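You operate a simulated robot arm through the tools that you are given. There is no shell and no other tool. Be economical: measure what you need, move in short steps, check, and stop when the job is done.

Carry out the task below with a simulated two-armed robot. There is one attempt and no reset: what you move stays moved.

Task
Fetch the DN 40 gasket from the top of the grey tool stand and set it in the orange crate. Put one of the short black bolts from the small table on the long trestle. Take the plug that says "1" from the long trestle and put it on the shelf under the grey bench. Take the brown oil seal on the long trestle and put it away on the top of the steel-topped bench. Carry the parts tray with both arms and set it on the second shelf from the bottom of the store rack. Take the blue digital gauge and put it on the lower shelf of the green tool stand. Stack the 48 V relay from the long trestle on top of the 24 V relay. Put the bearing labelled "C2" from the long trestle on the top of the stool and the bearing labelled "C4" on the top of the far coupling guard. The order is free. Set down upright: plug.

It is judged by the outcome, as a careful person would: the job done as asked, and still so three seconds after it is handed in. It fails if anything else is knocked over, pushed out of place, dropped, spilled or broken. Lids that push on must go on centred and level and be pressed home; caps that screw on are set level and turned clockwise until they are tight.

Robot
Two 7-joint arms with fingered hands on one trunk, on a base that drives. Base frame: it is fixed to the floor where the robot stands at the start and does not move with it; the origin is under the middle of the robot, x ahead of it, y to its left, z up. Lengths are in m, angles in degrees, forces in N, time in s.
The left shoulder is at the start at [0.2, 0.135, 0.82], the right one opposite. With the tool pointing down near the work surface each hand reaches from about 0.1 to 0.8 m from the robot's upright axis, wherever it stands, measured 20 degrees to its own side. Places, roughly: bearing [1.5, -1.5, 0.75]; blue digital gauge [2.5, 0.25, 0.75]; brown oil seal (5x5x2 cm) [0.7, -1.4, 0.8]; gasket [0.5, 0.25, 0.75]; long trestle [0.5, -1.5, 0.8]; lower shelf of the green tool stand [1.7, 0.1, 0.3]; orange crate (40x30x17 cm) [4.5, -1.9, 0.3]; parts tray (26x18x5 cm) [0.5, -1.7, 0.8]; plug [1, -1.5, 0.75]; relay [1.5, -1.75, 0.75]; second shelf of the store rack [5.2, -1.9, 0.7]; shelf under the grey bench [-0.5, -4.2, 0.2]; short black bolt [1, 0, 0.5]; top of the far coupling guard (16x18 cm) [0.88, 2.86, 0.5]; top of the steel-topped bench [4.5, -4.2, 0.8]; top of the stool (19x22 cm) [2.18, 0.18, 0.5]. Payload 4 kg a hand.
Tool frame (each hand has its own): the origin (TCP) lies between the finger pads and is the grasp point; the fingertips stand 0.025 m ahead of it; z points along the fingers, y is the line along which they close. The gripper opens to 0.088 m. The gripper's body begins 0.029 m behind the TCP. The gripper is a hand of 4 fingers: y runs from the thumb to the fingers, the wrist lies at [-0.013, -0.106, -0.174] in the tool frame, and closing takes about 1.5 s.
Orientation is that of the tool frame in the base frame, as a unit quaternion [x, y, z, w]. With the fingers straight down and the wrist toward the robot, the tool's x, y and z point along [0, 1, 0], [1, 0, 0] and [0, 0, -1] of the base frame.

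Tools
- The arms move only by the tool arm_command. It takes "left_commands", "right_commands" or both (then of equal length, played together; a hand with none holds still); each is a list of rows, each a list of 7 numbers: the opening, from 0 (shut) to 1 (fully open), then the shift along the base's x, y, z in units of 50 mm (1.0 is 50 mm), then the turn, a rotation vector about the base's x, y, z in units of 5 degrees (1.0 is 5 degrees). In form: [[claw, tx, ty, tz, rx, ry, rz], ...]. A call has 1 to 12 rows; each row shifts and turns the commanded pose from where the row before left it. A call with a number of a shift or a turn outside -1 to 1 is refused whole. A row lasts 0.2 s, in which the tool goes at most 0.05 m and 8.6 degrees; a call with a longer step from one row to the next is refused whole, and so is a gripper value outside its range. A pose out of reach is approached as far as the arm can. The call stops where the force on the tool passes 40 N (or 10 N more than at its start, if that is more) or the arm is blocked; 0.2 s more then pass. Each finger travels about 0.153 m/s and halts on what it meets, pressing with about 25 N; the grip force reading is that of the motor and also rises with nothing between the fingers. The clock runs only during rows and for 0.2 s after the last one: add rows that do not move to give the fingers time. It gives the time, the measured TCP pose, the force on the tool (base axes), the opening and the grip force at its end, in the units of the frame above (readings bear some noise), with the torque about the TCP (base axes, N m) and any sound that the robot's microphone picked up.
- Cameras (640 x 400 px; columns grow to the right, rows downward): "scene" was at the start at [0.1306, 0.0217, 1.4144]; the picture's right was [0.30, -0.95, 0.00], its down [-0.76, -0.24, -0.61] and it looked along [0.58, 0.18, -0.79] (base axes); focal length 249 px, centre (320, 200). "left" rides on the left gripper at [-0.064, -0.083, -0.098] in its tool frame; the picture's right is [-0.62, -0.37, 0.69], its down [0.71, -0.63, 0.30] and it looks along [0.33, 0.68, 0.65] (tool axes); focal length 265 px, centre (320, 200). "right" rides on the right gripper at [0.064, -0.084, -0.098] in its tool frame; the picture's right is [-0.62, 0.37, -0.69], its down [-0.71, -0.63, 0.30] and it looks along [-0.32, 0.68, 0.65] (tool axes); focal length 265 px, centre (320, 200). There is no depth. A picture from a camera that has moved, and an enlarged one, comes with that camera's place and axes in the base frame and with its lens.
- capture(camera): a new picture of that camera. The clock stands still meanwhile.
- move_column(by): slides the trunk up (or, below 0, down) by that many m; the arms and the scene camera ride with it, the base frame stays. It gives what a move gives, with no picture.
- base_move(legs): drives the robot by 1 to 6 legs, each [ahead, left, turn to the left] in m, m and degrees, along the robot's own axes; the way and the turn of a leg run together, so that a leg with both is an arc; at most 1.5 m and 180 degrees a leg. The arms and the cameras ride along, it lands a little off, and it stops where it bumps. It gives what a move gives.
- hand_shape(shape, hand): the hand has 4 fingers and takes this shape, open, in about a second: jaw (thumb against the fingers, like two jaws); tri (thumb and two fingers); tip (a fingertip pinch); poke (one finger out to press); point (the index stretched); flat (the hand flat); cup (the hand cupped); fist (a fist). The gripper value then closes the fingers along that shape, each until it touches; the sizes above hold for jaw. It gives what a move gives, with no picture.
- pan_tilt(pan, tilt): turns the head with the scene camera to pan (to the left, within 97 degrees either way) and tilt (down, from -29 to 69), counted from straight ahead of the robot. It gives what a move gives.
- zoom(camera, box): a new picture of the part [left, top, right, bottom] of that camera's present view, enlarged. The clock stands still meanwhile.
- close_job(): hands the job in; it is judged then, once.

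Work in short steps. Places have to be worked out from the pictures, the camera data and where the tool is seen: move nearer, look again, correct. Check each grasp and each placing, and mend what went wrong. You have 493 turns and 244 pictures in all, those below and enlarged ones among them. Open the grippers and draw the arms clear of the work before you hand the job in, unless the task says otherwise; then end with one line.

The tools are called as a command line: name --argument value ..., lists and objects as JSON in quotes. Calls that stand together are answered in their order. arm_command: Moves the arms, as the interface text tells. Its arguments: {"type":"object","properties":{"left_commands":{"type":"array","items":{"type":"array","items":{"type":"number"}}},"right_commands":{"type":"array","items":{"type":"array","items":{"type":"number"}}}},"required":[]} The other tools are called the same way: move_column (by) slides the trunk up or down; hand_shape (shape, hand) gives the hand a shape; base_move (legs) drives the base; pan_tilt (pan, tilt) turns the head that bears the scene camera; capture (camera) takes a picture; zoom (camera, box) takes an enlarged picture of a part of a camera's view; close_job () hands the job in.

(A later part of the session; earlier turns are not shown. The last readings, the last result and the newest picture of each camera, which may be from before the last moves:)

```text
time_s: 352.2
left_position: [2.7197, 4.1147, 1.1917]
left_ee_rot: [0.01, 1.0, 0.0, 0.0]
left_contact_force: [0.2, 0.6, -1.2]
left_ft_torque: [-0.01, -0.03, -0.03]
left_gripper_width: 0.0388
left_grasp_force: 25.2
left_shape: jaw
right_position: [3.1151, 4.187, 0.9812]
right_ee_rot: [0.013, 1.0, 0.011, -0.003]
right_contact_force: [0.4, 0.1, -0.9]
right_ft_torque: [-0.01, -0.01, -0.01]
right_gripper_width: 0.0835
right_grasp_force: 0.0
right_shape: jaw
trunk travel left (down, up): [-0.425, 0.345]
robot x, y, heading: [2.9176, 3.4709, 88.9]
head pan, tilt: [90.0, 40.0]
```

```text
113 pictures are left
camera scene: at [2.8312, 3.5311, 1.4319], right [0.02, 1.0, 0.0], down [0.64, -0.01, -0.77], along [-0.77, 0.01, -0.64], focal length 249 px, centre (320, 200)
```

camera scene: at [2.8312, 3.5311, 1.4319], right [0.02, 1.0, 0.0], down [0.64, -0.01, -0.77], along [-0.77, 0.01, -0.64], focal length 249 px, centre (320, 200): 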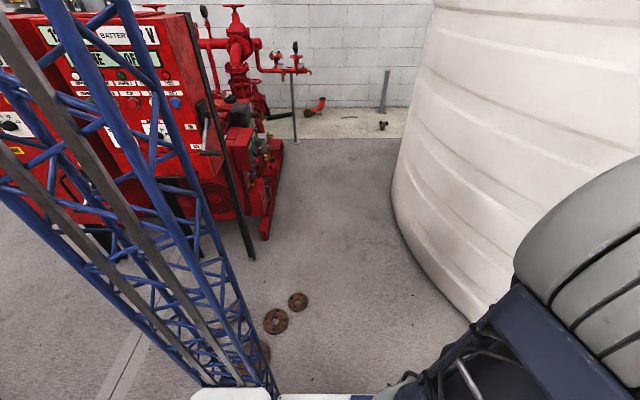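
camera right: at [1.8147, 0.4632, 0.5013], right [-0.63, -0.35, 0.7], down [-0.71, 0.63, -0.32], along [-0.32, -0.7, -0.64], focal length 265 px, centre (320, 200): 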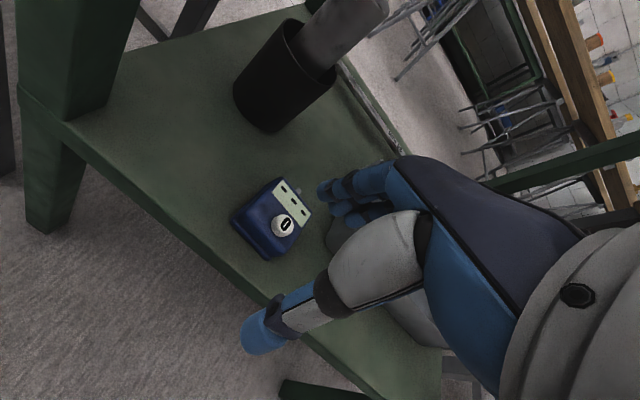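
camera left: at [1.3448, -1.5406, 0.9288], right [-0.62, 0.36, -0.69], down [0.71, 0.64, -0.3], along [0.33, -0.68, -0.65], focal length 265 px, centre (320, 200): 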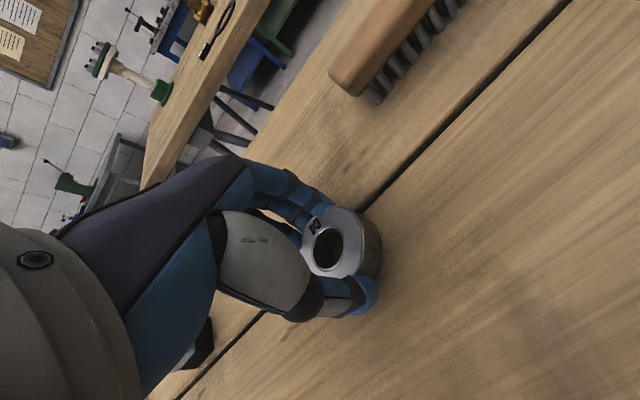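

The passage between discs (y<3.47) and tank (y>4.2) fits if I strafe facing −y. I turn around here on the clear side and pull the hands in.

base_move --legs '[[0, 0, -90], [0, 0, -89]]'

arm_command --left_commands '[[0, 0, 0.6, 0, 0, 0, 0], [0, 0, 0.6, 0, 0, 0, 0], [0, 0, 0.6, 0, 0, 0, 0], [0, 0, 0.6, 0, 0, 0, 0]]' --right_commands '[[0.5, 0, 0.8, 0.5, 0, 0, 0], [0.5, 0, 0.8, 0.5, 0, 0, 0], [0.5, 0, 0.8, 0.5, 0, 0, 0], [0.5, 0, 0.8, 0.5, 0, 0, 0]]'

pan_tilt --pan 0 --tilt 45

capture --camera "scene"

```text
time_s: 360.3
left_position: [3.109, 2.8239, 1.1911]
left_ee_rot: [1.0, -0.011, 0.0, 0.0]
left_contact_force: [-0.2, -0.2, -1.8]
left_ft_torque: [0.04, 0.01, 0.01]
left_gripper_width: 0.0383
left_grasp_force: 25.2
left_shape: jaw
right_position: [2.7137, 2.7532, 0.9812]
right_ee_rot: [1.0, -0.014, 0.003, 0.011]
right_contact_force: [-0.2, 0.0, -0.9]
right_ft_torque: [0.01, 0.02, 0.0]
right_gripper_width: 0.0833
right_grasp_force: 0.0
right_shape: jaw
trunk travel left (down, up): [-0.425, 0.345]
robot x, y, heading: [2.9171, 3.4699, -91.1]
head pan, tilt: [90.0, 40.0]
```

```text
time_s: 361.3
left_position: [3.1088, 2.944, 1.192]
left_ee_rot: [1.0, -0.013, 0.001, 0.0]
left_contact_force: [-0.5, -0.2, -1.8]
left_ft_torque: [0.01, 0.05, 0.02]
left_gripper_width: 0.0382
left_grasp_force: 24.3
left_shape: jaw
right_position: [2.7114, 2.9146, 1.0819]
right_ee_rot: [1.0, -0.015, 0.003, 0.012]
right_contact_force: [0.4, -0.1, -1.1]
right_ft_torque: [0.05, 0.0, -0.02]
right_gripper_width: 0.0443
right_grasp_force: 0.1
right_shape: jaw
trunk travel left (down, up): [-0.425, 0.345]
robot x, y, heading: [2.916, 3.4719, -91.5]
head pan, tilt: [90.0, 40.0]
```

```text
time_s: 362.9
left_position: [3.109, 2.9436, 1.1922]
left_ee_rot: [1.0, -0.01, 0.001, 0.0]
left_contact_force: [0.1, -0.1, -2.0]
left_ft_torque: [-0.02, 0.03, 0.01]
left_gripper_width: 0.0381
left_grasp_force: 25.6
left_shape: jaw
right_position: [2.7124, 2.9145, 1.0811]
right_ee_rot: [1.0, -0.015, 0.004, 0.011]
right_contact_force: [-0.1, 0.0, 0.4]
right_ft_torque: [-0.02, 0.0, 0.01]
right_gripper_width: 0.0446
right_grasp_force: 0.0
right_shape: jaw
trunk travel left (down, up): [-0.425, 0.345]
robot x, y, heading: [2.9155, 3.4705, -91.4]
head pan, tilt: [0.0, 45.0]
```

```text
112 pictures are left
camera scene: at [2.9118, 3.3279, 1.4247], right [-1.0, 0.02, 0.0], down [0.02, 0.71, -0.71], along [-0.02, -0.71, -0.71], focal length 249 px, centre (320, 200)
```

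scene: 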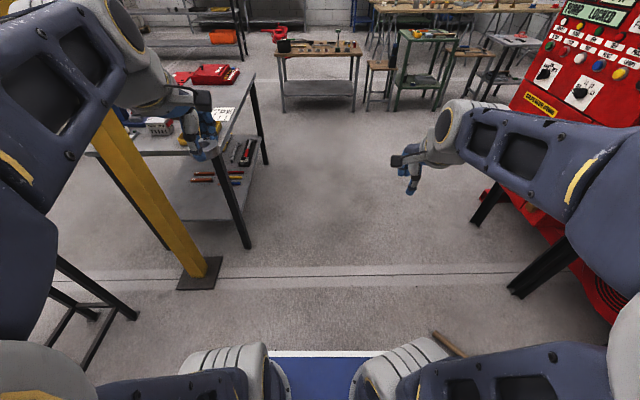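

I back up to y≈3.84 and begin strafing right in steps.

base_move --legs '[[-0.36, 0, 1.3], [0, -0.5, 0]]'

pan_tilt --pan -80 --tilt 50

capture --camera "scene"

```text
time_s: 367.8
left_position: [2.6231, 3.3084, 1.1921]
left_ee_rot: [1.0, -0.003, -0.001, 0.0]
left_contact_force: [0.6, 0.1, -0.8]
left_ft_torque: [0.03, 0.03, -0.03]
left_gripper_width: 0.0382
left_grasp_force: 24.9
left_shape: jaw
right_position: [2.227, 3.2711, 1.0805]
right_ee_rot: [1.0, -0.005, 0.004, 0.011]
right_contact_force: [1.0, 0.5, 1.2]
right_ft_torque: [0.05, 0.04, -0.03]
right_gripper_width: 0.0442
right_grasp_force: 0.0
right_shape: jaw
trunk travel left (down, up): [-0.425, 0.345]
robot x, y, heading: [2.4197, 3.8305, -90.5]
head pan, tilt: [0.0, 45.0]
```

```text
time_s: 369.3
left_position: [2.6228, 3.3093, 1.1934]
left_ee_rot: [1.0, -0.003, 0.0, 0.0]
left_contact_force: [0.6, -0.3, -1.8]
left_ft_torque: [-0.02, 0.0, 0.0]
left_gripper_width: 0.038
left_grasp_force: 25.1
left_shape: jaw
right_position: [2.2264, 3.2713, 1.0804]
right_ee_rot: [1.0, -0.006, 0.004, 0.012]
right_contact_force: [0.0, 0.2, 0.9]
right_ft_torque: [-0.02, 0.0, -0.01]
right_gripper_width: 0.0442
right_grasp_force: 0.0
right_shape: jaw
trunk travel left (down, up): [-0.425, 0.345]
robot x, y, heading: [2.4212, 3.8306, -90.1]
head pan, tilt: [-80.0, 50.0]
```

```text
111 pictures are left
camera scene: at [2.3433, 3.7562, 1.4178], right [-0.17, 0.99, 0.0], down [0.75, 0.13, -0.64], along [-0.63, -0.11, -0.77], focal length 249 px, centre (320, 200)
```

scene: 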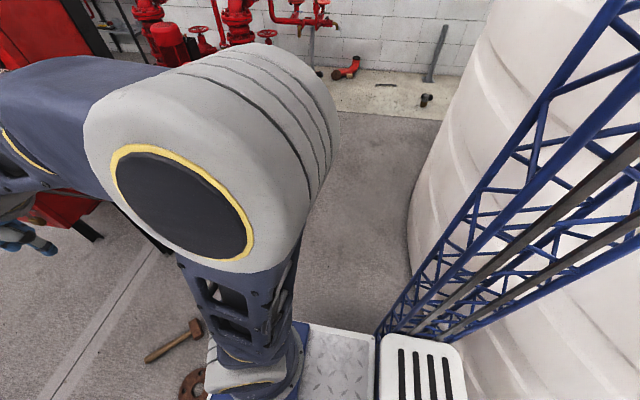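

base_move --legs '[[-0.02, 0, 0], [0, -0.4, 0]]'

```text
time_s: 372.2
left_position: [2.2178, 3.33, 1.1926]
left_ee_rot: [1.0, -0.002, 0.0, 0.0]
left_contact_force: [-0.1, -0.1, -0.3]
left_ft_torque: [0.0, 0.03, 0.02]
left_gripper_width: 0.038
left_grasp_force: 25.3
left_shape: jaw
right_position: [1.8227, 3.2934, 1.0806]
right_ee_rot: [1.0, -0.005, 0.003, 0.011]
right_contact_force: [-0.1, 0.0, -0.5]
right_ft_torque: [0.0, 0.04, 0.0]
right_gripper_width: 0.0446
right_grasp_force: 0.0
right_shape: jaw
trunk travel left (down, up): [-0.425, 0.345]
robot x, y, heading: [2.0158, 3.8556, -90.0]
head pan, tilt: [-80.0, 50.0]
```

base_move --legs '[[0, -0.35, 0], [0.1, -0.3, 0]]'

pan_tilt --pan -30 --tilt 50

capture --camera "scene"

pan_tilt --pan 60 --tilt 50

capture --camera "scene"

```text
time_s: 374.7
left_position: [1.8692, 3.3291, 1.194]
left_ee_rot: [1.0, -0.003, 0.001, 0.0]
left_contact_force: [-0.1, 0.2, -1.0]
left_ft_torque: [-0.01, 0.0, 0.01]
left_gripper_width: 0.0382
left_grasp_force: 24.8
left_shape: jaw
right_position: [1.4715, 3.2921, 1.0804]
right_ee_rot: [1.0, -0.005, 0.004, 0.011]
right_contact_force: [0.3, 0.6, -0.2]
right_ft_torque: [-0.03, -0.01, -0.01]
right_gripper_width: 0.0445
right_grasp_force: 0.0
right_shape: jaw
trunk travel left (down, up): [-0.425, 0.345]
robot x, y, heading: [1.6651, 3.8517, -90.3]
head pan, tilt: [-80.0, 50.0]
stopped in leg 2: the robot was blocked; the commanded pose is now the measured one
```

```text
time_s: 375.9
left_position: [1.8693, 3.3287, 1.192]
left_ee_rot: [1.0, -0.003, 0.0, 0.0]
left_contact_force: [0.9, 0.1, -1.0]
left_ft_torque: [0.03, -0.03, 0.02]
left_gripper_width: 0.0379
left_grasp_force: 25.1
left_shape: jaw
right_position: [1.4749, 3.2929, 1.0814]
right_ee_rot: [1.0, -0.005, 0.004, 0.011]
right_contact_force: [0.8, 0.1, -0.1]
right_ft_torque: [-0.06, -0.03, 0.01]
right_gripper_width: 0.0445
right_grasp_force: 0.0
right_shape: jaw
trunk travel left (down, up): [-0.425, 0.345]
robot x, y, heading: [1.6665, 3.8503, -90.4]
head pan, tilt: [-30.0, 50.0]
```

```text
110 pictures are left
camera scene: at [1.6268, 3.7237, 1.4178], right [-0.86, 0.5, 0.0], down [0.39, 0.66, -0.64], along [-0.32, -0.55, -0.77], focal length 249 px, centre (320, 200)
```

scene: 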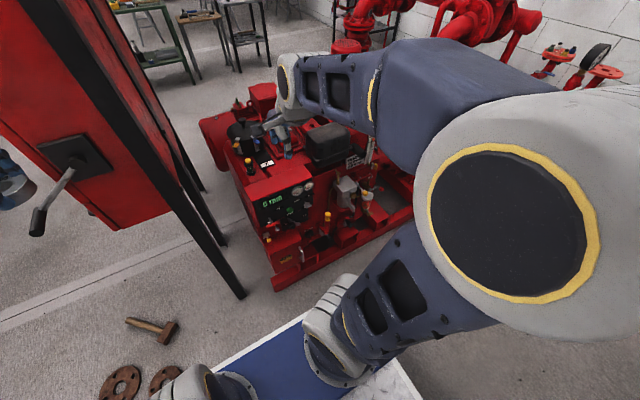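

```text
time_s: 377.5
left_position: [1.8698, 3.3286, 1.1922]
left_ee_rot: [1.0, -0.003, -0.001, 0.0]
left_contact_force: [0.7, -0.9, -1.5]
left_ft_torque: [0.02, -0.01, -0.02]
left_gripper_width: 0.0381
left_grasp_force: 24.7
left_shape: jaw
right_position: [1.4728, 3.2924, 1.0814]
right_ee_rot: [1.0, -0.005, 0.003, 0.012]
right_contact_force: [-0.1, 0.4, -0.1]
right_ft_torque: [0.02, 0.01, 0.0]
right_gripper_width: 0.0442
right_grasp_force: 0.1
right_shape: jaw
trunk travel left (down, up): [-0.425, 0.345]
robot x, y, heading: [1.6657, 3.8526, -90.3]
head pan, tilt: [60.0, 50.0]
```

```text
109 pictures are left
camera scene: at [1.7321, 3.7514, 1.4178], right [-0.5, -0.86, 0.0], down [-0.66, 0.39, -0.64], along [0.56, -0.32, -0.77], focal length 249 px, centre (320, 200)
```

scene: 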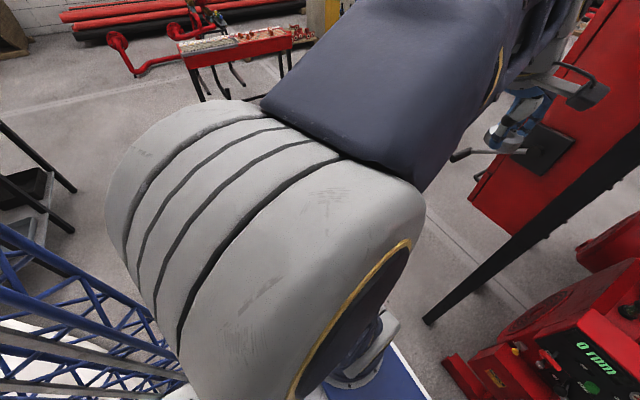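

Blocked, most likely by the tank behind my right rear corner. I go straight forward a little first, then strafe.

base_move --legs '[[0.07, 0, 0.3], [0, -0.25, 0]]'

```text
time_s: 380.0
left_position: [1.6192, 3.2592, 1.1919]
left_ee_rot: [1.0, 0.0, 0.0, -0.001]
left_contact_force: [0.0, 0.5, -1.0]
left_ft_torque: [0.01, 0.0, -0.01]
left_gripper_width: 0.0381
left_grasp_force: 25.2
left_shape: jaw
right_position: [1.2228, 3.2222, 1.0813]
right_ee_rot: [1.0, -0.003, 0.004, 0.012]
right_contact_force: [-0.3, 1.1, 0.1]
right_ft_torque: [0.0, 0.01, 0.01]
right_gripper_width: 0.0443
right_grasp_force: 0.0
right_shape: jaw
trunk travel left (down, up): [-0.425, 0.345]
robot x, y, heading: [1.4187, 3.7831, -89.7]
head pan, tilt: [60.0, 50.0]
```

base_move --legs '[[0, -0.25, 0], [0.08, -0.3, 0]]'

pan_tilt --pan 0 --tilt 50

capture --camera "scene"

```text
time_s: 383.5
left_position: [1.0697, 3.1804, 1.1922]
left_ee_rot: [1.0, -0.001, 0.0, -0.001]
left_contact_force: [0.0, -0.2, -0.6]
left_ft_torque: [-0.04, -0.01, 0.0]
left_gripper_width: 0.0381
left_grasp_force: 25.2
left_shape: jaw
right_position: [0.6733, 3.1447, 1.0806]
right_ee_rot: [1.0, -0.005, 0.003, 0.011]
right_contact_force: [-0.3, 0.0, -0.4]
right_ft_torque: [0.02, -0.03, -0.01]
right_gripper_width: 0.0442
right_grasp_force: 0.0
right_shape: jaw
trunk travel left (down, up): [-0.425, 0.345]
robot x, y, heading: [0.8626, 3.702, -90.0]
head pan, tilt: [60.0, 50.0]
```

```text
time_s: 384.8
left_position: [1.069, 3.1819, 1.1932]
left_ee_rot: [1.0, -0.002, 0.0, 0.0]
left_contact_force: [-0.5, -0.4, -1.0]
left_ft_torque: [-0.01, 0.01, -0.02]
left_gripper_width: 0.0381
left_grasp_force: 24.9
left_shape: jaw
right_position: [0.6722, 3.144, 1.0807]
right_ee_rot: [1.0, -0.005, 0.003, 0.012]
right_contact_force: [0.4, -0.3, -0.3]
right_ft_torque: [0.01, 0.01, 0.03]
right_gripper_width: 0.0443
right_grasp_force: 0.0
right_shape: jaw
trunk travel left (down, up): [-0.425, 0.345]
robot x, y, heading: [0.8651, 3.7042, -90.2]
head pan, tilt: [0.0, 50.0]
```

```text
108 pictures are left
camera scene: at [0.8652, 3.5652, 1.4178], right [-1.0, 0.0, 0.0], down [0.0, 0.77, -0.64], along [0.0, -0.64, -0.77], focal length 249 px, centre (320, 200)
```

scene: 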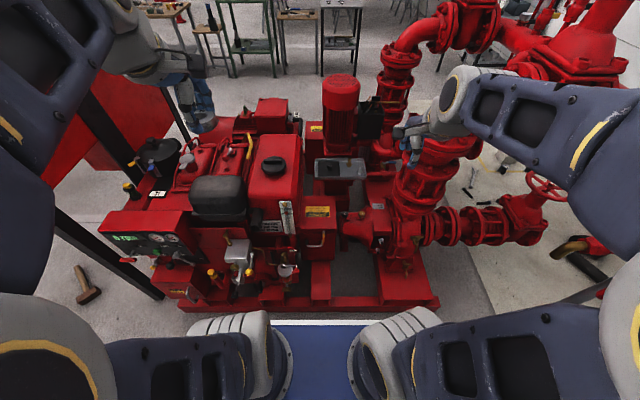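

zoom --camera "scene" --box '[240, 130, 420, 290]'

capture --camera "left"

```text
2.50 times, centred on (330, 210) of scene
camera zoom: at [0.8652, 3.5652, 1.4178], right [-1.0, 0.0, 0.0], down [0.0, 0.77, -0.64], along [0.0, -0.64, -0.77], focal length 623 px, centre (295, 175)
```

zoom: 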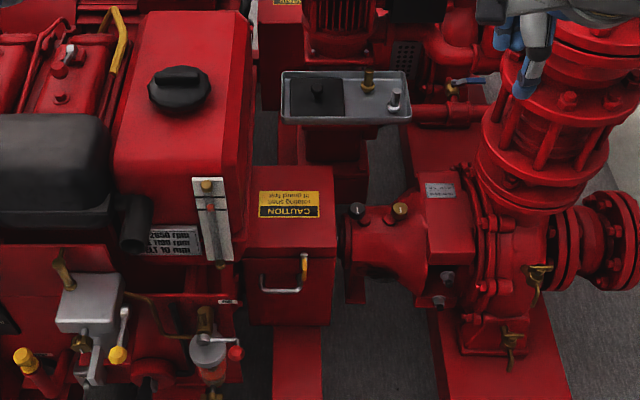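

```text
106 pictures are left
camera left: at [1.0055, 3.2639, 1.2896], right [-0.62, 0.37, -0.69], down [0.72, 0.63, -0.3], along [0.32, -0.68, -0.65], focal length 265 px, centre (320, 200)
```

left: 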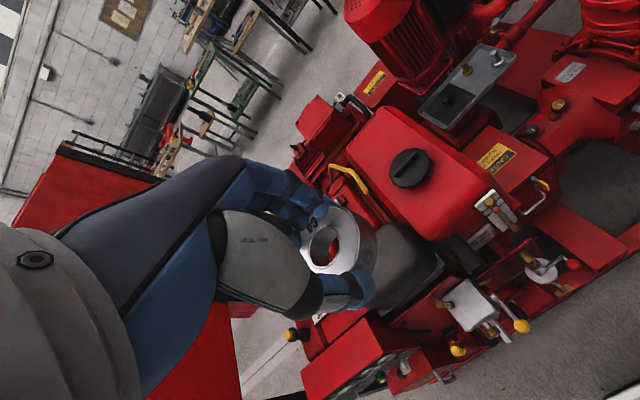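

The far guard's top (CAUTION label) is at x 0.80–0.95, y 2.78–2.97, z≈0.5. I tuck the right hand away from the pipes, then move closer.

arm_command --right_commands '[[0.5, 0, 0.5, 0.6, 0, 0, 0], [0.5, 0, 0.5, 0.6, 0, 0, 0], [0.5, 0, 0.5, 0.6, 0, 0, 0], [0.5, 0, 0.5, 0.6, 0, 0, 0]]'

base_move --legs '[[0.08, 0, 0]]'

arm_command --left_commands '[[0, -0.8, 0, 0, 0, 0, 0], [0, -0.8, 0, 0, 0, 0, 0], [0, -0.8, 0, 0, 0, 0, 0], [0, -0.8, 0, 0, 0, 0, 0], [0, -0.8, 0, 0, 0, 0, 0], [0, 0, -0.9, 0, 0, 0, 0], [0, 0, -0.9, 0, 0, 0, 0], [0, 0, -0.9, 0, 0, 0, 0], [0, 0, -0.9, 0, 0, 0, 0], [0, 0, -0.5, 0, 0, 0, 0]]'

capture --camera "left"

capture --camera "scene"

```text
time_s: 385.8
left_position: [1.0699, 3.1816, 1.1913]
left_ee_rot: [1.0, -0.002, 0.0, 0.0]
left_contact_force: [-0.2, -0.7, -1.7]
left_ft_torque: [0.03, -0.04, 0.01]
left_gripper_width: 0.0378
left_grasp_force: 25.2
left_shape: jaw
right_position: [0.6724, 3.2448, 1.1999]
right_ee_rot: [1.0, -0.006, 0.004, 0.01]
right_contact_force: [-0.3, 0.0, -0.6]
right_ft_torque: [0.0, 0.02, 0.01]
right_gripper_width: 0.0443
right_grasp_force: 0.0
right_shape: jaw
trunk travel left (down, up): [-0.425, 0.345]
robot x, y, heading: [0.8654, 3.7062, -90.4]
head pan, tilt: [0.0, 50.0]
```

```text
time_s: 386.8
left_position: [1.0695, 3.1005, 1.1931]
left_ee_rot: [1.0, -0.002, 0.001, 0.0]
left_contact_force: [0.3, 0.3, -1.2]
left_ft_torque: [0.02, 0.01, 0.03]
left_gripper_width: 0.0381
left_grasp_force: 24.7
left_shape: jaw
right_position: [0.6701, 3.1624, 1.2012]
right_ee_rot: [1.0, -0.006, 0.003, 0.01]
right_contact_force: [0.5, 0.4, 0.4]
right_ft_torque: [-0.02, 0.0, 0.01]
right_gripper_width: 0.0444
right_grasp_force: 0.1
right_shape: jaw
trunk travel left (down, up): [-0.425, 0.345]
robot x, y, heading: [0.8664, 3.6217, -90.3]
head pan, tilt: [0.0, 50.0]
```

```text
time_s: 389.0
left_position: [0.8689, 2.8969, 1.1912]
left_ee_rot: [1.0, -0.003, 0.0, 0.0]
left_contact_force: [-0.3, 0.6, -0.8]
left_ft_torque: [-0.06, -0.02, 0.0]
left_gripper_width: 0.0381
left_grasp_force: 24.8
left_shape: jaw
right_position: [0.6703, 3.1628, 1.2001]
right_ee_rot: [1.0, -0.006, 0.003, 0.012]
right_contact_force: [1.3, 0.3, -0.1]
right_ft_torque: [-0.01, -0.01, 0.03]
right_gripper_width: 0.0442
right_grasp_force: 0.1
right_shape: jaw
trunk travel left (down, up): [-0.425, 0.345]
robot x, y, heading: [0.8613, 3.6185, -90.2]
head pan, tilt: [0.0, 50.0]
```

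```text
105 pictures are left
camera left: at [0.8052, 2.9799, 1.2889], right [-0.62, 0.37, -0.69], down [0.72, 0.63, -0.3], along [0.32, -0.69, -0.65], focal length 265 px, centre (320, 200)
```

left: 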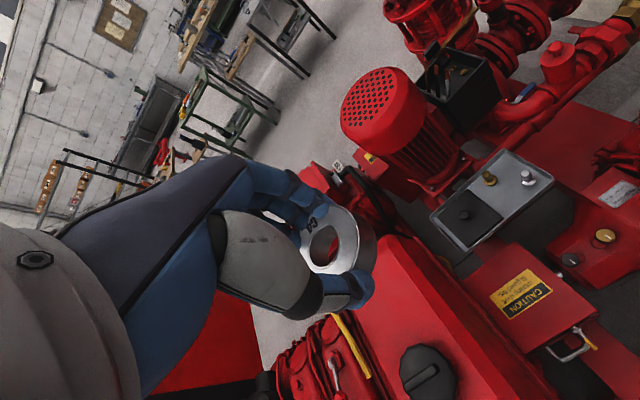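

```text
104 pictures are left
camera scene: at [0.8645, 3.4842, 1.4178], right [-1.0, 0.01, 0.0], down [0.0, 0.77, -0.64], along [0.0, -0.64, -0.77], focal length 249 px, centre (320, 200)
```

scene: 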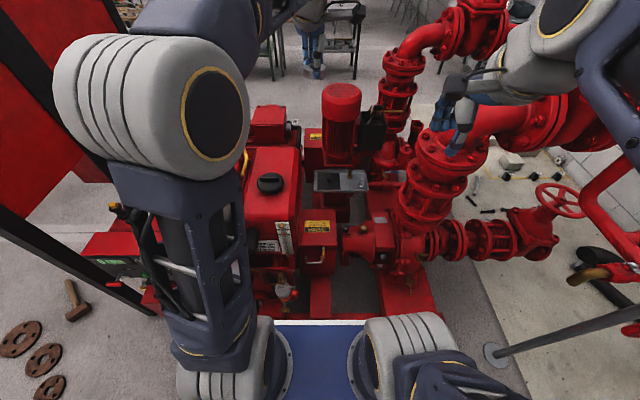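

The engine's fuel tank (x≥0.92, up to z 0.8) flanks the guard, so I want a nearly straight arm coming from directly behind. I shift right and back a little, and raise the trunk.

base_move --legs '[[-0.08, 0, 0], [0, -0.15, 0]]'

move_column --by 0.3

capture --camera "scene"

```text
time_s: 391.1
left_position: [0.7173, 2.9789, 1.1906]
left_ee_rot: [1.0, -0.004, -0.001, 0.0]
left_contact_force: [0.5, -0.4, -1.7]
left_ft_torque: [-0.01, 0.0, 0.0]
left_gripper_width: 0.0381
left_grasp_force: 25.0
left_shape: jaw
right_position: [0.5174, 3.2471, 1.1996]
right_ee_rot: [1.0, -0.007, 0.002, 0.011]
right_contact_force: [0.0, 0.4, -0.3]
right_ft_torque: [-0.02, 0.01, -0.02]
right_gripper_width: 0.0444
right_grasp_force: 0.1
right_shape: jaw
trunk travel left (down, up): [-0.425, 0.345]
robot x, y, heading: [0.713, 3.7034, -90.2]
head pan, tilt: [0.0, 50.0]
```

```text
time_s: 394.1
left_position: [0.7157, 2.9793, 1.4911]
left_ee_rot: [1.0, -0.004, 0.0, 0.0]
left_contact_force: [-0.6, -0.4, -0.7]
left_ft_torque: [-0.02, -0.02, 0.04]
left_gripper_width: 0.0382
left_grasp_force: 25.1
left_shape: jaw
right_position: [0.5179, 3.2465, 1.4995]
right_ee_rot: [1.0, -0.007, 0.003, 0.011]
right_contact_force: [0.5, 0.3, -0.4]
right_ft_torque: [-0.01, 0.0, -0.01]
right_gripper_width: 0.0443
right_grasp_force: 0.2
right_shape: jaw
trunk travel left (down, up): [-0.725, 0.045]
robot x, y, heading: [0.7143, 3.702, -90.7]
head pan, tilt: [0.0, 50.0]
```

```text
103 pictures are left
camera scene: at [0.7129, 3.5658, 1.7177], right [-1.0, 0.01, 0.0], down [0.01, 0.77, -0.64], along [-0.01, -0.64, -0.77], focal length 249 px, centre (320, 200)
```

scene: 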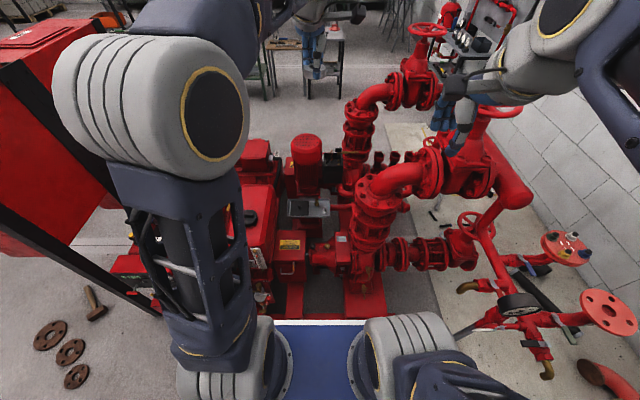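

arm_command --left_commands '[[0, 0.7, -0.5, 0, 0, 0, 0], [0, 0.7, -0.5, 0, 0, 0, 0], [0, 0.7, -0.5, 0, 0, 0, 0], [0, 0.6, -0.5, 0, 0, 0, 0], [0, 0, 0, -0.9, 0, 0, 0], [0, 0, 0, -0.9, 0, 0, 0], [0, 0, 0, -0.9, 0, 0, 0], [0, 0, 0, -0.9, 0, 0, 0], [0, 0, 0, -0.9, 0, 0, 0], [0, 0, 0, -0.9, 0, 0, 0], [0, 0, 0, -0.9, 0, 0, 0]]'

capture --camera "scene"

capture --camera "left"

```text
time_s: 396.5
left_position: [0.8496, 2.8812, 1.1753]
left_ee_rot: [1.0, -0.004, 0.0, 0.0]
left_contact_force: [-0.8, -0.2, -2.0]
left_ft_torque: [-0.02, -0.03, 0.0]
left_gripper_width: 0.0378
left_grasp_force: 25.0
left_shape: jaw
right_position: [0.5181, 3.2457, 1.5003]
right_ee_rot: [1.0, -0.007, 0.003, 0.01]
right_contact_force: [-0.1, -0.7, 1.1]
right_ft_torque: [-0.02, 0.01, 0.03]
right_gripper_width: 0.044
right_grasp_force: 0.1
right_shape: jaw
trunk travel left (down, up): [-0.725, 0.045]
robot x, y, heading: [0.7144, 3.707, -90.6]
head pan, tilt: [0.0, 50.0]
```

```text
102 pictures are left
camera scene: at [0.7129, 3.566, 1.7178], right [-1.0, 0.01, 0.0], down [0.01, 0.77, -0.64], along [-0.01, -0.64, -0.77], focal length 249 px, centre (320, 200)
```

scene: 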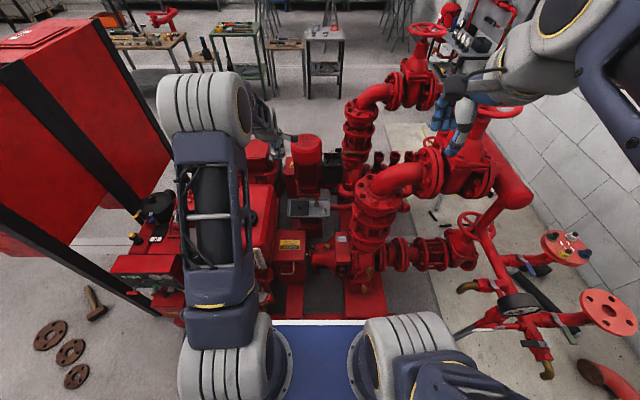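

```text
101 pictures are left
camera left: at [0.7868, 2.9629, 1.2729], right [-0.62, 0.37, -0.69], down [0.72, 0.62, -0.3], along [0.32, -0.69, -0.65], focal length 265 px, centre (320, 200)
```

left: 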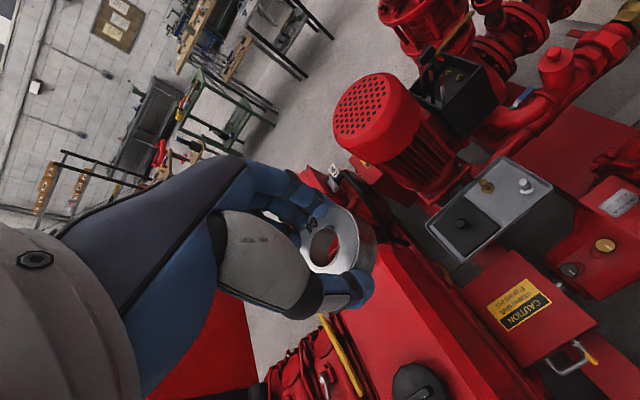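

Elbow stays high. I continue lowering.

arm_command --left_commands '[[0, 0, 0, -0.9, 0, 0, 0], [0, 0, 0, -0.9, 0, 0, 0], [0, 0, 0, -0.9, 0, 0, 0], [0, 0, 0, -0.9, 0, 0, 0], [0, 0, 0, -0.9, 0, 0, 0], [0, 0, 0, -0.9, 0, 0, 0], [0, 0, 0, -0.9, 0, 0, 0], [0, 0, 0, -0.9, 0, 0, 0], [0, 0, 0, -0.7, 0, 0, 0]]'

capture --camera "scene"

capture --camera "left"

```text
time_s: 398.5
left_position: [0.849, 2.8822, 0.78]
left_ee_rot: [1.0, -0.005, 0.0, 0.001]
left_contact_force: [0.8, 0.5, -0.6]
left_ft_torque: [0.02, 0.02, 0.01]
left_gripper_width: 0.0377
left_grasp_force: 24.7
left_shape: jaw
right_position: [0.5175, 3.2449, 1.5003]
right_ee_rot: [1.0, -0.007, 0.003, 0.012]
right_contact_force: [0.1, 1.2, -0.8]
right_ft_torque: [-0.03, 0.03, -0.01]
right_gripper_width: 0.0442
right_grasp_force: 0.1
right_shape: jaw
trunk travel left (down, up): [-0.725, 0.045]
robot x, y, heading: [0.7138, 3.7058, -90.7]
head pan, tilt: [0.0, 50.0]
```

```text
100 pictures are left
camera scene: at [0.7128, 3.5659, 1.7178], right [-1.0, 0.01, 0.0], down [0.01, 0.77, -0.64], along [-0.01, -0.64, -0.77], focal length 249 px, centre (320, 200)
```

scene: 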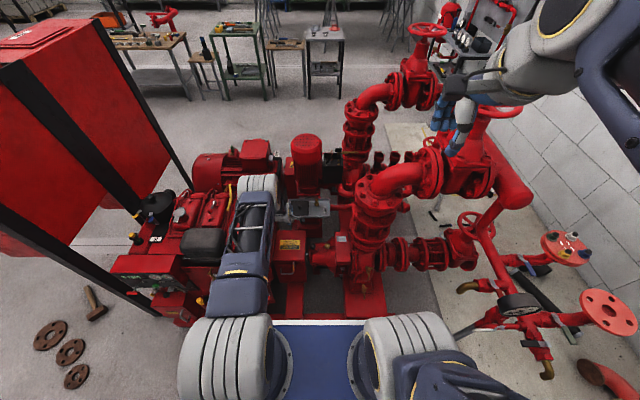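

```text
99 pictures are left
camera left: at [0.7861, 2.964, 0.878], right [-0.62, 0.37, -0.69], down [0.72, 0.62, -0.3], along [0.32, -0.69, -0.65], focal length 265 px, centre (320, 200)
```

left: 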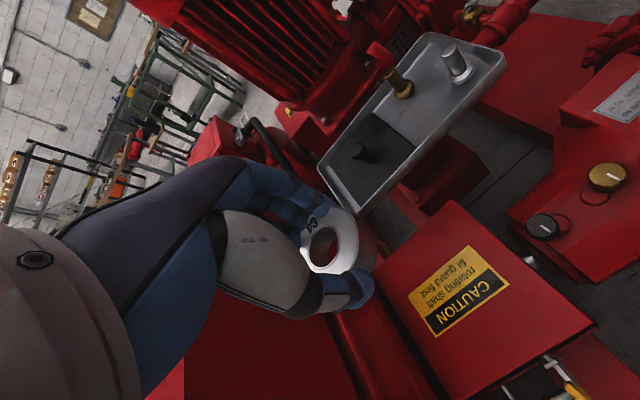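

Guard top spans x 0.79–0.95, y 2.77–2.96; the bearing is over its middle. I go down further.

arm_command --left_commands '[[0, 0.1, -0.1, -0.7, 0, 0, 0], [0, 0, 0, -0.7, 0, 0, 0], [0, 0, 0, -0.7, 0, 0, 0], [0, 0, 0, -0.7, 0, 0, 0], [0, 0, 0, -0.6, 0, 0, 0], [0, 0, 0, -0.3, 0, 0, 0], [0, 0, 0, -0.3, 0, 0, 0]]'

capture --camera "left"

```text
time_s: 400.1
left_position: [0.8541, 2.9038, 0.636]
left_ee_rot: [1.0, -0.004, 0.001, 0.0]
left_contact_force: [0.2, 0.7, -1.4]
left_ft_torque: [0.03, -0.01, -0.04]
left_gripper_width: 0.0377
left_grasp_force: 24.7
left_shape: jaw
left hand out of reach, approached as far as the arm can: row 4, 5, 6, 7
right_position: [0.5184, 3.2453, 1.5004]
right_ee_rot: [1.0, -0.007, 0.004, 0.011]
right_contact_force: [0.5, -0.3, 0.4]
right_ft_torque: [-0.02, 0.0, -0.01]
right_gripper_width: 0.0445
right_grasp_force: 0.1
right_shape: jaw
trunk travel left (down, up): [-0.725, 0.045]
robot x, y, heading: [0.7123, 3.7025, -90.4]
head pan, tilt: [0.0, 50.0]
```

```text
98 pictures are left
camera left: at [0.7904, 2.986, 0.7339], right [-0.62, 0.37, -0.69], down [0.72, 0.62, -0.3], along [0.32, -0.69, -0.65], focal length 265 px, centre (320, 200)
```

left: 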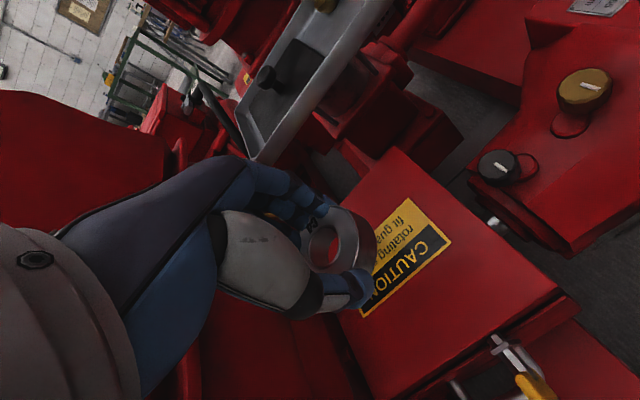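

The arm is straight at z 0.636; I lower the trunk 0.08 and then finish with the arm.

move_column --by -0.08

arm_command --left_commands '[[0, -0.1, -0.2, 0, 0, 0, 0], [0, 0, -0.1, -0.1, 0, 0, 0]]'

capture --camera "left"

```text
time_s: 401.2
left_position: [0.8533, 2.9035, 0.5569]
left_ee_rot: [1.0, -0.005, 0.0, 0.0]
left_contact_force: [-0.2, -0.3, -1.9]
left_ft_torque: [0.03, 0.01, 0.01]
left_gripper_width: 0.0378
left_grasp_force: 24.8
left_shape: jaw
right_position: [0.5176, 3.2452, 1.4199]
right_ee_rot: [1.0, -0.007, 0.003, 0.011]
right_contact_force: [-0.8, -0.6, 0.5]
right_ft_torque: [-0.02, 0.02, 0.02]
right_gripper_width: 0.0443
right_grasp_force: 0.1
right_shape: jaw
trunk travel left (down, up): [-0.645, 0.125]
robot x, y, heading: [0.7167, 3.7042, -90.3]
head pan, tilt: [0.0, 50.0]
```

```text
time_s: 401.8
left_position: [0.8478, 2.8969, 0.5621]
left_ee_rot: [1.0, -0.005, 0.001, 0.0]
left_contact_force: [0.3, 0.6, -0.7]
left_ft_torque: [-0.02, 0.03, 0.01]
left_gripper_width: 0.0377
left_grasp_force: 25.0
left_shape: jaw
left hand out of reach, approached as far as the arm can: row 1, 2
right_position: [0.5181, 3.2448, 1.4212]
right_ee_rot: [1.0, -0.007, 0.004, 0.011]
right_contact_force: [0.2, -1.2, -0.4]
right_ft_torque: [0.01, 0.04, 0.03]
right_gripper_width: 0.0443
right_grasp_force: 0.0
right_shape: jaw
trunk travel left (down, up): [-0.645, 0.125]
robot x, y, heading: [0.7116, 3.7045, -90.7]
head pan, tilt: [0.0, 50.0]
```

```text
97 pictures are left
camera left: at [0.7848, 2.9797, 0.6585], right [-0.62, 0.37, -0.69], down [0.72, 0.62, -0.3], along [0.32, -0.69, -0.65], focal length 265 px, centre (320, 200)
```

left: 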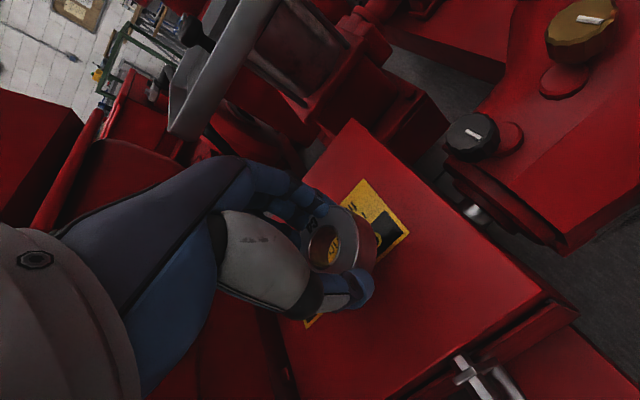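

move_column --by -0.02

move_column --by -0.01

```text
time_s: 402.5
left_position: [0.8492, 2.8975, 0.5414]
left_ee_rot: [1.0, -0.005, 0.0, 0.0]
left_contact_force: [0.2, 0.5, -0.8]
left_ft_torque: [0.0, 0.0, 0.0]
left_gripper_width: 0.0378
left_grasp_force: 25.0
left_shape: jaw
right_position: [0.5185, 3.246, 1.3999]
right_ee_rot: [1.0, -0.007, 0.003, 0.012]
right_contact_force: [-0.9, 0.3, 0.3]
right_ft_torque: [0.01, 0.0, 0.0]
right_gripper_width: 0.0443
right_grasp_force: 0.0
right_shape: jaw
trunk travel left (down, up): [-0.625, 0.145]
robot x, y, heading: [0.7144, 3.7016, -90.5]
head pan, tilt: [0.0, 50.0]
```

```text
time_s: 403.1
left_position: [0.8493, 2.8969, 0.5299]
left_ee_rot: [1.0, -0.004, 0.001, 0.0]
left_contact_force: [1.0, 0.2, -1.2]
left_ft_torque: [0.02, 0.03, 0.03]
left_gripper_width: 0.0378
left_grasp_force: 25.4
left_shape: jaw
right_position: [0.5175, 3.2446, 1.3903]
right_ee_rot: [1.0, -0.006, 0.004, 0.011]
right_contact_force: [-1.0, 0.2, -0.5]
right_ft_torque: [-0.01, -0.03, 0.01]
right_gripper_width: 0.0444
right_grasp_force: 0.0
right_shape: jaw
trunk travel left (down, up): [-0.615, 0.155]
robot x, y, heading: [0.7177, 3.7059, -90.6]
head pan, tilt: [0.0, 50.0]
```

Not touching yet. I continue in 5 mm trunk steps while watching force.

move_column --by -0.005

move_column --by -0.005

capture --camera "left"

```text
time_s: 403.6
left_position: [0.8497, 2.895, 0.5296]
left_ee_rot: [1.0, -0.003, -0.001, 0.003]
left_contact_force: [-0.7, 1.5, 17.5]
left_ft_torque: [-0.16, 0.0, 0.01]
left_gripper_width: 0.0381
left_grasp_force: 25.6
left_shape: jaw
right_position: [0.5173, 3.2456, 1.3869]
right_ee_rot: [1.0, -0.007, 0.003, 0.011]
right_contact_force: [0.3, -0.2, 0.2]
right_ft_torque: [-0.02, -0.03, -0.02]
right_gripper_width: 0.0441
right_grasp_force: 0.1
right_shape: jaw
trunk travel left (down, up): [-0.61, 0.16]
robot x, y, heading: [0.7138, 3.6997, -90.5]
head pan, tilt: [0.0, 50.0]
```

```text
time_s: 404.2
left_position: [0.8489, 2.8945, 0.5252]
left_ee_rot: [1.0, -0.004, 0.0, 0.005]
left_contact_force: [-1.7, 3.9, 38.8]
left_ft_torque: [0.16, 0.11, -0.05]
left_gripper_width: 0.04
left_grasp_force: 24.9
left_shape: jaw
right_position: [0.5183, 3.2462, 1.3812]
right_ee_rot: [1.0, -0.007, 0.003, 0.011]
right_contact_force: [0.0, 0.1, 0.8]
right_ft_torque: [0.03, -0.01, 0.01]
right_gripper_width: 0.0443
right_grasp_force: 0.0
right_shape: jaw
trunk travel left (down, up): [-0.605, 0.165]
robot x, y, heading: [0.7187, 3.7013, -90.6]
head pan, tilt: [0.0, 50.0]
```

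```text
96 pictures are left
camera left: at [0.7847, 2.9774, 0.622], right [-0.62, 0.37, -0.7], down [0.72, 0.62, -0.31], along [0.32, -0.69, -0.65], focal length 265 px, centre (320, 200)
```

left: 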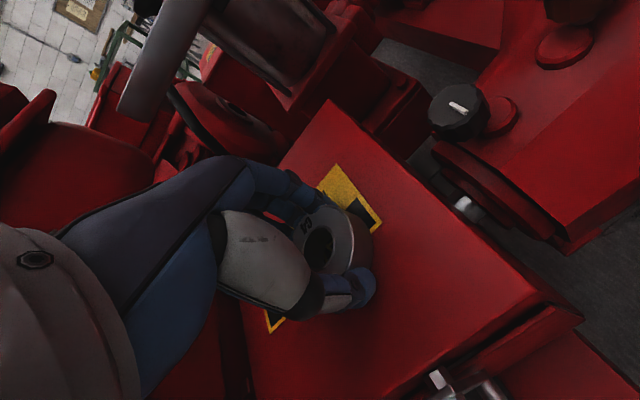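

Seated. I relieve the pressure, open the hand and raise the trunk.

move_column --by 0.006

arm_command --left_commands '[[0.5, 0, 0, 0, 0, 0, 0], [0.9, 0, 0, 0, 0, 0, 0], [0.9, 0, 0, 0, 0, 0, 0], [0.9, 0, 0, 0, 0, 0, 0]]'

move_column --by 0.12

capture --camera "left"

```text
time_s: 404.7
left_position: [0.8487, 2.8985, 0.5265]
left_ee_rot: [1.0, -0.004, 0.001, -0.002]
left_contact_force: [-0.7, -2.1, 13.4]
left_ft_torque: [-0.23, -0.03, -0.02]
left_gripper_width: 0.0387
left_grasp_force: 25.1
left_shape: jaw
right_position: [0.5168, 3.245, 1.3854]
right_ee_rot: [1.0, -0.007, 0.003, 0.012]
right_contact_force: [-0.2, 0.2, 0.2]
right_ft_torque: [-0.01, -0.03, -0.02]
right_gripper_width: 0.0442
right_grasp_force: 0.1
right_shape: jaw
trunk travel left (down, up): [-0.611, 0.159]
robot x, y, heading: [0.7133, 3.7068, -90.3]
head pan, tilt: [0.0, 50.0]
```

```text
time_s: 405.7
left_position: [0.8486, 2.8985, 0.5258]
left_ee_rot: [1.0, -0.005, 0.0, -0.001]
left_contact_force: [0.2, -0.2, -0.1]
left_ft_torque: [-0.02, -0.01, -0.01]
left_gripper_width: 0.0792
left_grasp_force: 0.0
left_shape: jaw
right_position: [0.5181, 3.2457, 1.3864]
right_ee_rot: [1.0, -0.007, 0.004, 0.012]
right_contact_force: [-0.2, -0.8, -1.0]
right_ft_torque: [0.01, 0.0, -0.03]
right_gripper_width: 0.0442
right_grasp_force: 0.0
right_shape: jaw
trunk travel left (down, up): [-0.611, 0.159]
robot x, y, heading: [0.7154, 3.7042, -90.3]
head pan, tilt: [0.0, 50.0]
```

```text
time_s: 407.2
left_position: [0.8486, 2.8973, 0.6473]
left_ee_rot: [1.0, -0.004, 0.0, 0.0]
left_contact_force: [-0.2, -0.1, 0.1]
left_ft_torque: [-0.02, 0.01, 0.03]
left_gripper_width: 0.0792
left_grasp_force: 0.0
left_shape: jaw
right_position: [0.5169, 3.2454, 1.5058]
right_ee_rot: [1.0, -0.007, 0.003, 0.011]
right_contact_force: [0.1, 0.2, 0.2]
right_ft_torque: [-0.04, 0.02, 0.0]
right_gripper_width: 0.0443
right_grasp_force: 0.0
right_shape: jaw
trunk travel left (down, up): [-0.731, 0.039]
robot x, y, heading: [0.7168, 3.702, -90.6]
head pan, tilt: [0.0, 50.0]
```

```text
95 pictures are left
camera left: at [0.7849, 2.9798, 0.7445], right [-0.62, 0.37, -0.69], down [0.72, 0.62, -0.3], along [0.32, -0.69, -0.65], focal length 265 px, centre (320, 200)
```

left: 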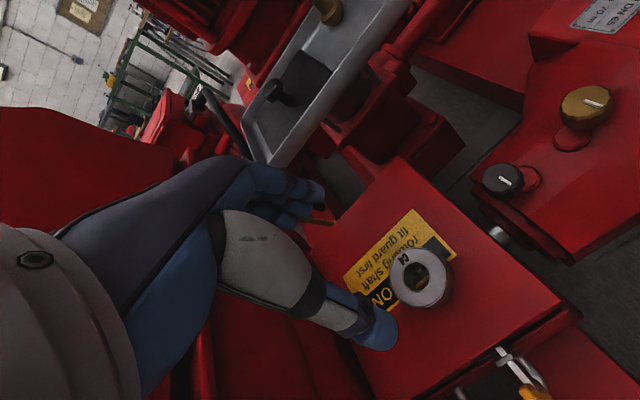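

C4 rests on the guard. I raise the arm out along the same path.

arm_command --left_commands '[[0.9, 0, 0, 0.9, 0, 0, 0], [0.9, 0, 0, 0.9, 0, 0, 0], [0.9, 0, 0, 0.9, 0, 0, 0], [0.9, 0, 0, 0.9, 0, 0, 0], [0.9, 0, 0, 0.9, 0, 0, 0], [0.9, 0, 0, 0.9, 0, 0, 0], [0.9, 0, 0, 0.9, 0, 0, 0], [0.9, 0, 0, 0.9, 0, 0, 0], [0.9, 0, 0, 0.9, 0, 0, 0], [0.9, 0, 0, 0.9, 0, 0, 0], [0.9, 0, 0, 0.9, 0, 0, 0], [0.9, 0, 0, 0.9, 0, 0, 0]]'

arm_command --left_commands '[[0.9, 0, 0, 0.9, 0, 0, 0], [0.9, 0, 0, 0.9, 0, 0, 0], [0.9, 0, 0, 0.9, 0, 0, 0], [0.9, 0, 0, 0.9, 0, 0, 0], [0.9, 0, 0, 0.9, 0, 0, 0], [0.9, 0, 0, 0.9, 0, 0, 0], [0.9, 0, 0.6, 0, 0, 0, 0], [0.9, 0, 0.8, 0, 0, 0, 0], [0.9, 0, 0.8, 0, 0, 0, 0], [0.9, 0, 0.8, 0, 0, 0, 0], [0.9, 0, 0.8, 0, 0, 0, 0]]'

move_column --by -0.3

capture --camera "scene"

```text
time_s: 409.8
left_position: [0.8481, 2.897, 1.189]
left_ee_rot: [1.0, -0.005, 0.0, 0.0]
left_contact_force: [-0.5, 0.2, 0.1]
left_ft_torque: [-0.02, -0.01, -0.02]
left_gripper_width: 0.0788
left_grasp_force: 0.0
left_shape: jaw
right_position: [0.5174, 3.2461, 1.5069]
right_ee_rot: [1.0, -0.007, 0.002, 0.011]
right_contact_force: [0.3, 0.2, -0.2]
right_ft_torque: [0.03, 0.0, 0.0]
right_gripper_width: 0.0445
right_grasp_force: 0.0
right_shape: jaw
trunk travel left (down, up): [-0.731, 0.039]
robot x, y, heading: [0.7101, 3.7021, -90.3]
head pan, tilt: [0.0, 50.0]
```

```text
time_s: 412.2
left_position: [0.85, 3.0853, 1.4589]
left_ee_rot: [1.0, -0.004, 0.001, 0.0]
left_contact_force: [-0.3, -1.3, 0.0]
left_ft_torque: [0.01, -0.03, -0.01]
left_gripper_width: 0.0792
left_grasp_force: 0.0
left_shape: jaw
right_position: [0.517, 3.2449, 1.5055]
right_ee_rot: [1.0, -0.007, 0.003, 0.011]
right_contact_force: [0.3, 0.0, 0.2]
right_ft_torque: [0.04, 0.01, 0.02]
right_gripper_width: 0.0446
right_grasp_force: 0.0
right_shape: jaw
trunk travel left (down, up): [-0.731, 0.039]
robot x, y, heading: [0.7159, 3.7014, -90.3]
head pan, tilt: [0.0, 50.0]
```

```text
time_s: 415.2
left_position: [0.8487, 3.086, 1.16]
left_ee_rot: [1.0, -0.005, 0.0, 0.0]
left_contact_force: [-0.2, -0.1, 0.4]
left_ft_torque: [0.01, 0.0, 0.0]
left_gripper_width: 0.0789
left_grasp_force: 0.0
left_shape: jaw
right_position: [0.5176, 3.2454, 1.2072]
right_ee_rot: [1.0, -0.007, 0.003, 0.011]
right_contact_force: [-0.4, -0.1, -0.4]
right_ft_torque: [0.03, 0.03, 0.02]
right_gripper_width: 0.0446
right_grasp_force: 0.0
right_shape: jaw
trunk travel left (down, up): [-0.431, 0.339]
robot x, y, heading: [0.7137, 3.7016, -90.5]
head pan, tilt: [0.0, 50.0]
```

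```text
94 pictures are left
camera scene: at [0.7129, 3.5658, 1.4238], right [-1.0, 0.01, 0.0], down [0.01, 0.77, -0.64], along [-0.01, -0.64, -0.77], focal length 249 px, centre (320, 200)
```

scene: 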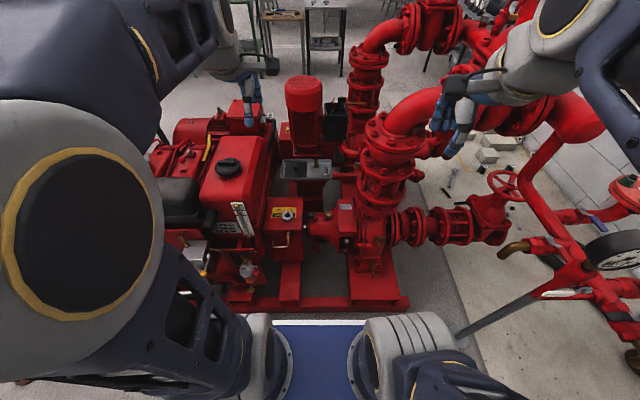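

I pull the left hand in and retrace the route out.

arm_command --left_commands '[[0.5, 0.5, 0.5, 0.3, 0, 0, 0], [0.5, 0.5, 0.5, 0.3, 0, 0, 0], [0.5, 0.4, 0.5, 0.2, 0, 0, 0], [0.5, 0, 0.5, 0, 0, 0, 0]]'

base_move --legs '[[-0.08, 0.45, 0.4], [0, 0.25, 0], [0, 0.24, 0]]'

```text
time_s: 416.2
left_position: [0.9178, 3.1839, 1.2003]
left_ee_rot: [1.0, -0.004, 0.0, 0.0]
left_contact_force: [-1.0, 0.3, 0.3]
left_ft_torque: [0.0, 0.02, 0.0]
left_gripper_width: 0.0442
left_grasp_force: 0.2
left_shape: jaw
right_position: [0.5177, 3.2454, 1.2062]
right_ee_rot: [1.0, -0.007, 0.003, 0.012]
right_contact_force: [0.5, -0.4, 0.2]
right_ft_torque: [0.04, 0.02, -0.01]
right_gripper_width: 0.0445
right_grasp_force: 0.1
right_shape: jaw
trunk travel left (down, up): [-0.431, 0.339]
robot x, y, heading: [0.7176, 3.704, -90.5]
head pan, tilt: [0.0, 50.0]
```

```text
time_s: 421.8
left_position: [1.8625, 3.2552, 1.2005]
left_ee_rot: [1.0, -0.006, 0.0, 0.0]
left_contact_force: [0.4, -0.5, 0.3]
left_ft_torque: [0.01, 0.0, 0.02]
left_gripper_width: 0.0442
left_grasp_force: 0.0
left_shape: jaw
right_position: [1.4602, 3.3182, 1.2061]
right_ee_rot: [1.0, -0.007, 0.003, 0.011]
right_contact_force: [0.1, -0.3, 0.0]
right_ft_torque: [0.01, 0.02, 0.0]
right_gripper_width: 0.0443
right_grasp_force: 0.0
right_shape: jaw
trunk travel left (down, up): [-0.431, 0.339]
robot x, y, heading: [1.6617, 3.7768, -90.7]
head pan, tilt: [0.0, 50.0]
```

base_move --legs '[[-0.08, 0, 0.7], [0, 0.38, 0], [0, 0.4, 0], [0, 0.45, 0]]'

```text
time_s: 423.0
left_position: [1.8692, 3.3353, 1.2009]
left_ee_rot: [1.0, 0.001, 0.001, 0.0]
left_contact_force: [0.4, -0.1, -0.9]
left_ft_torque: [-0.03, 0.01, -0.08]
left_gripper_width: 0.0446
left_grasp_force: 0.0
left_shape: jaw
right_position: [1.4664, 3.3924, 1.2069]
right_ee_rot: [1.0, -0.001, 0.004, 0.011]
right_contact_force: [0.2, 0.0, 0.2]
right_ft_torque: [0.0, 0.0, 0.0]
right_gripper_width: 0.0443
right_grasp_force: 0.1
right_shape: jaw
trunk travel left (down, up): [-0.431, 0.339]
robot x, y, heading: [1.6576, 3.8529, -89.9]
head pan, tilt: [0.0, 50.0]
stopped in leg 1: the robot was blocked; the commanded pose is now the measured one
```

base_move --legs '[[0.008, 0, 0], [0, 0.36, 0], [0, 0.4, 0], [0, 0.45, 0]]'

```text
time_s: 430.1
left_position: [3.0799, 3.3283, 1.2007]
left_ee_rot: [1.0, 0.001, 0.0, 0.001]
left_contact_force: [0.1, -0.3, -0.7]
left_ft_torque: [-0.01, -0.01, 0.0]
left_gripper_width: 0.0445
left_grasp_force: 0.2
left_shape: jaw
right_position: [2.6794, 3.3854, 1.2065]
right_ee_rot: [1.0, -0.002, 0.003, 0.012]
right_contact_force: [-0.6, 0.4, 0.4]
right_ft_torque: [0.03, 0.02, -0.01]
right_gripper_width: 0.0443
right_grasp_force: 0.0
right_shape: jaw
trunk travel left (down, up): [-0.431, 0.339]
robot x, y, heading: [2.8735, 3.8451, -89.8]
head pan, tilt: [0.0, 50.0]
```

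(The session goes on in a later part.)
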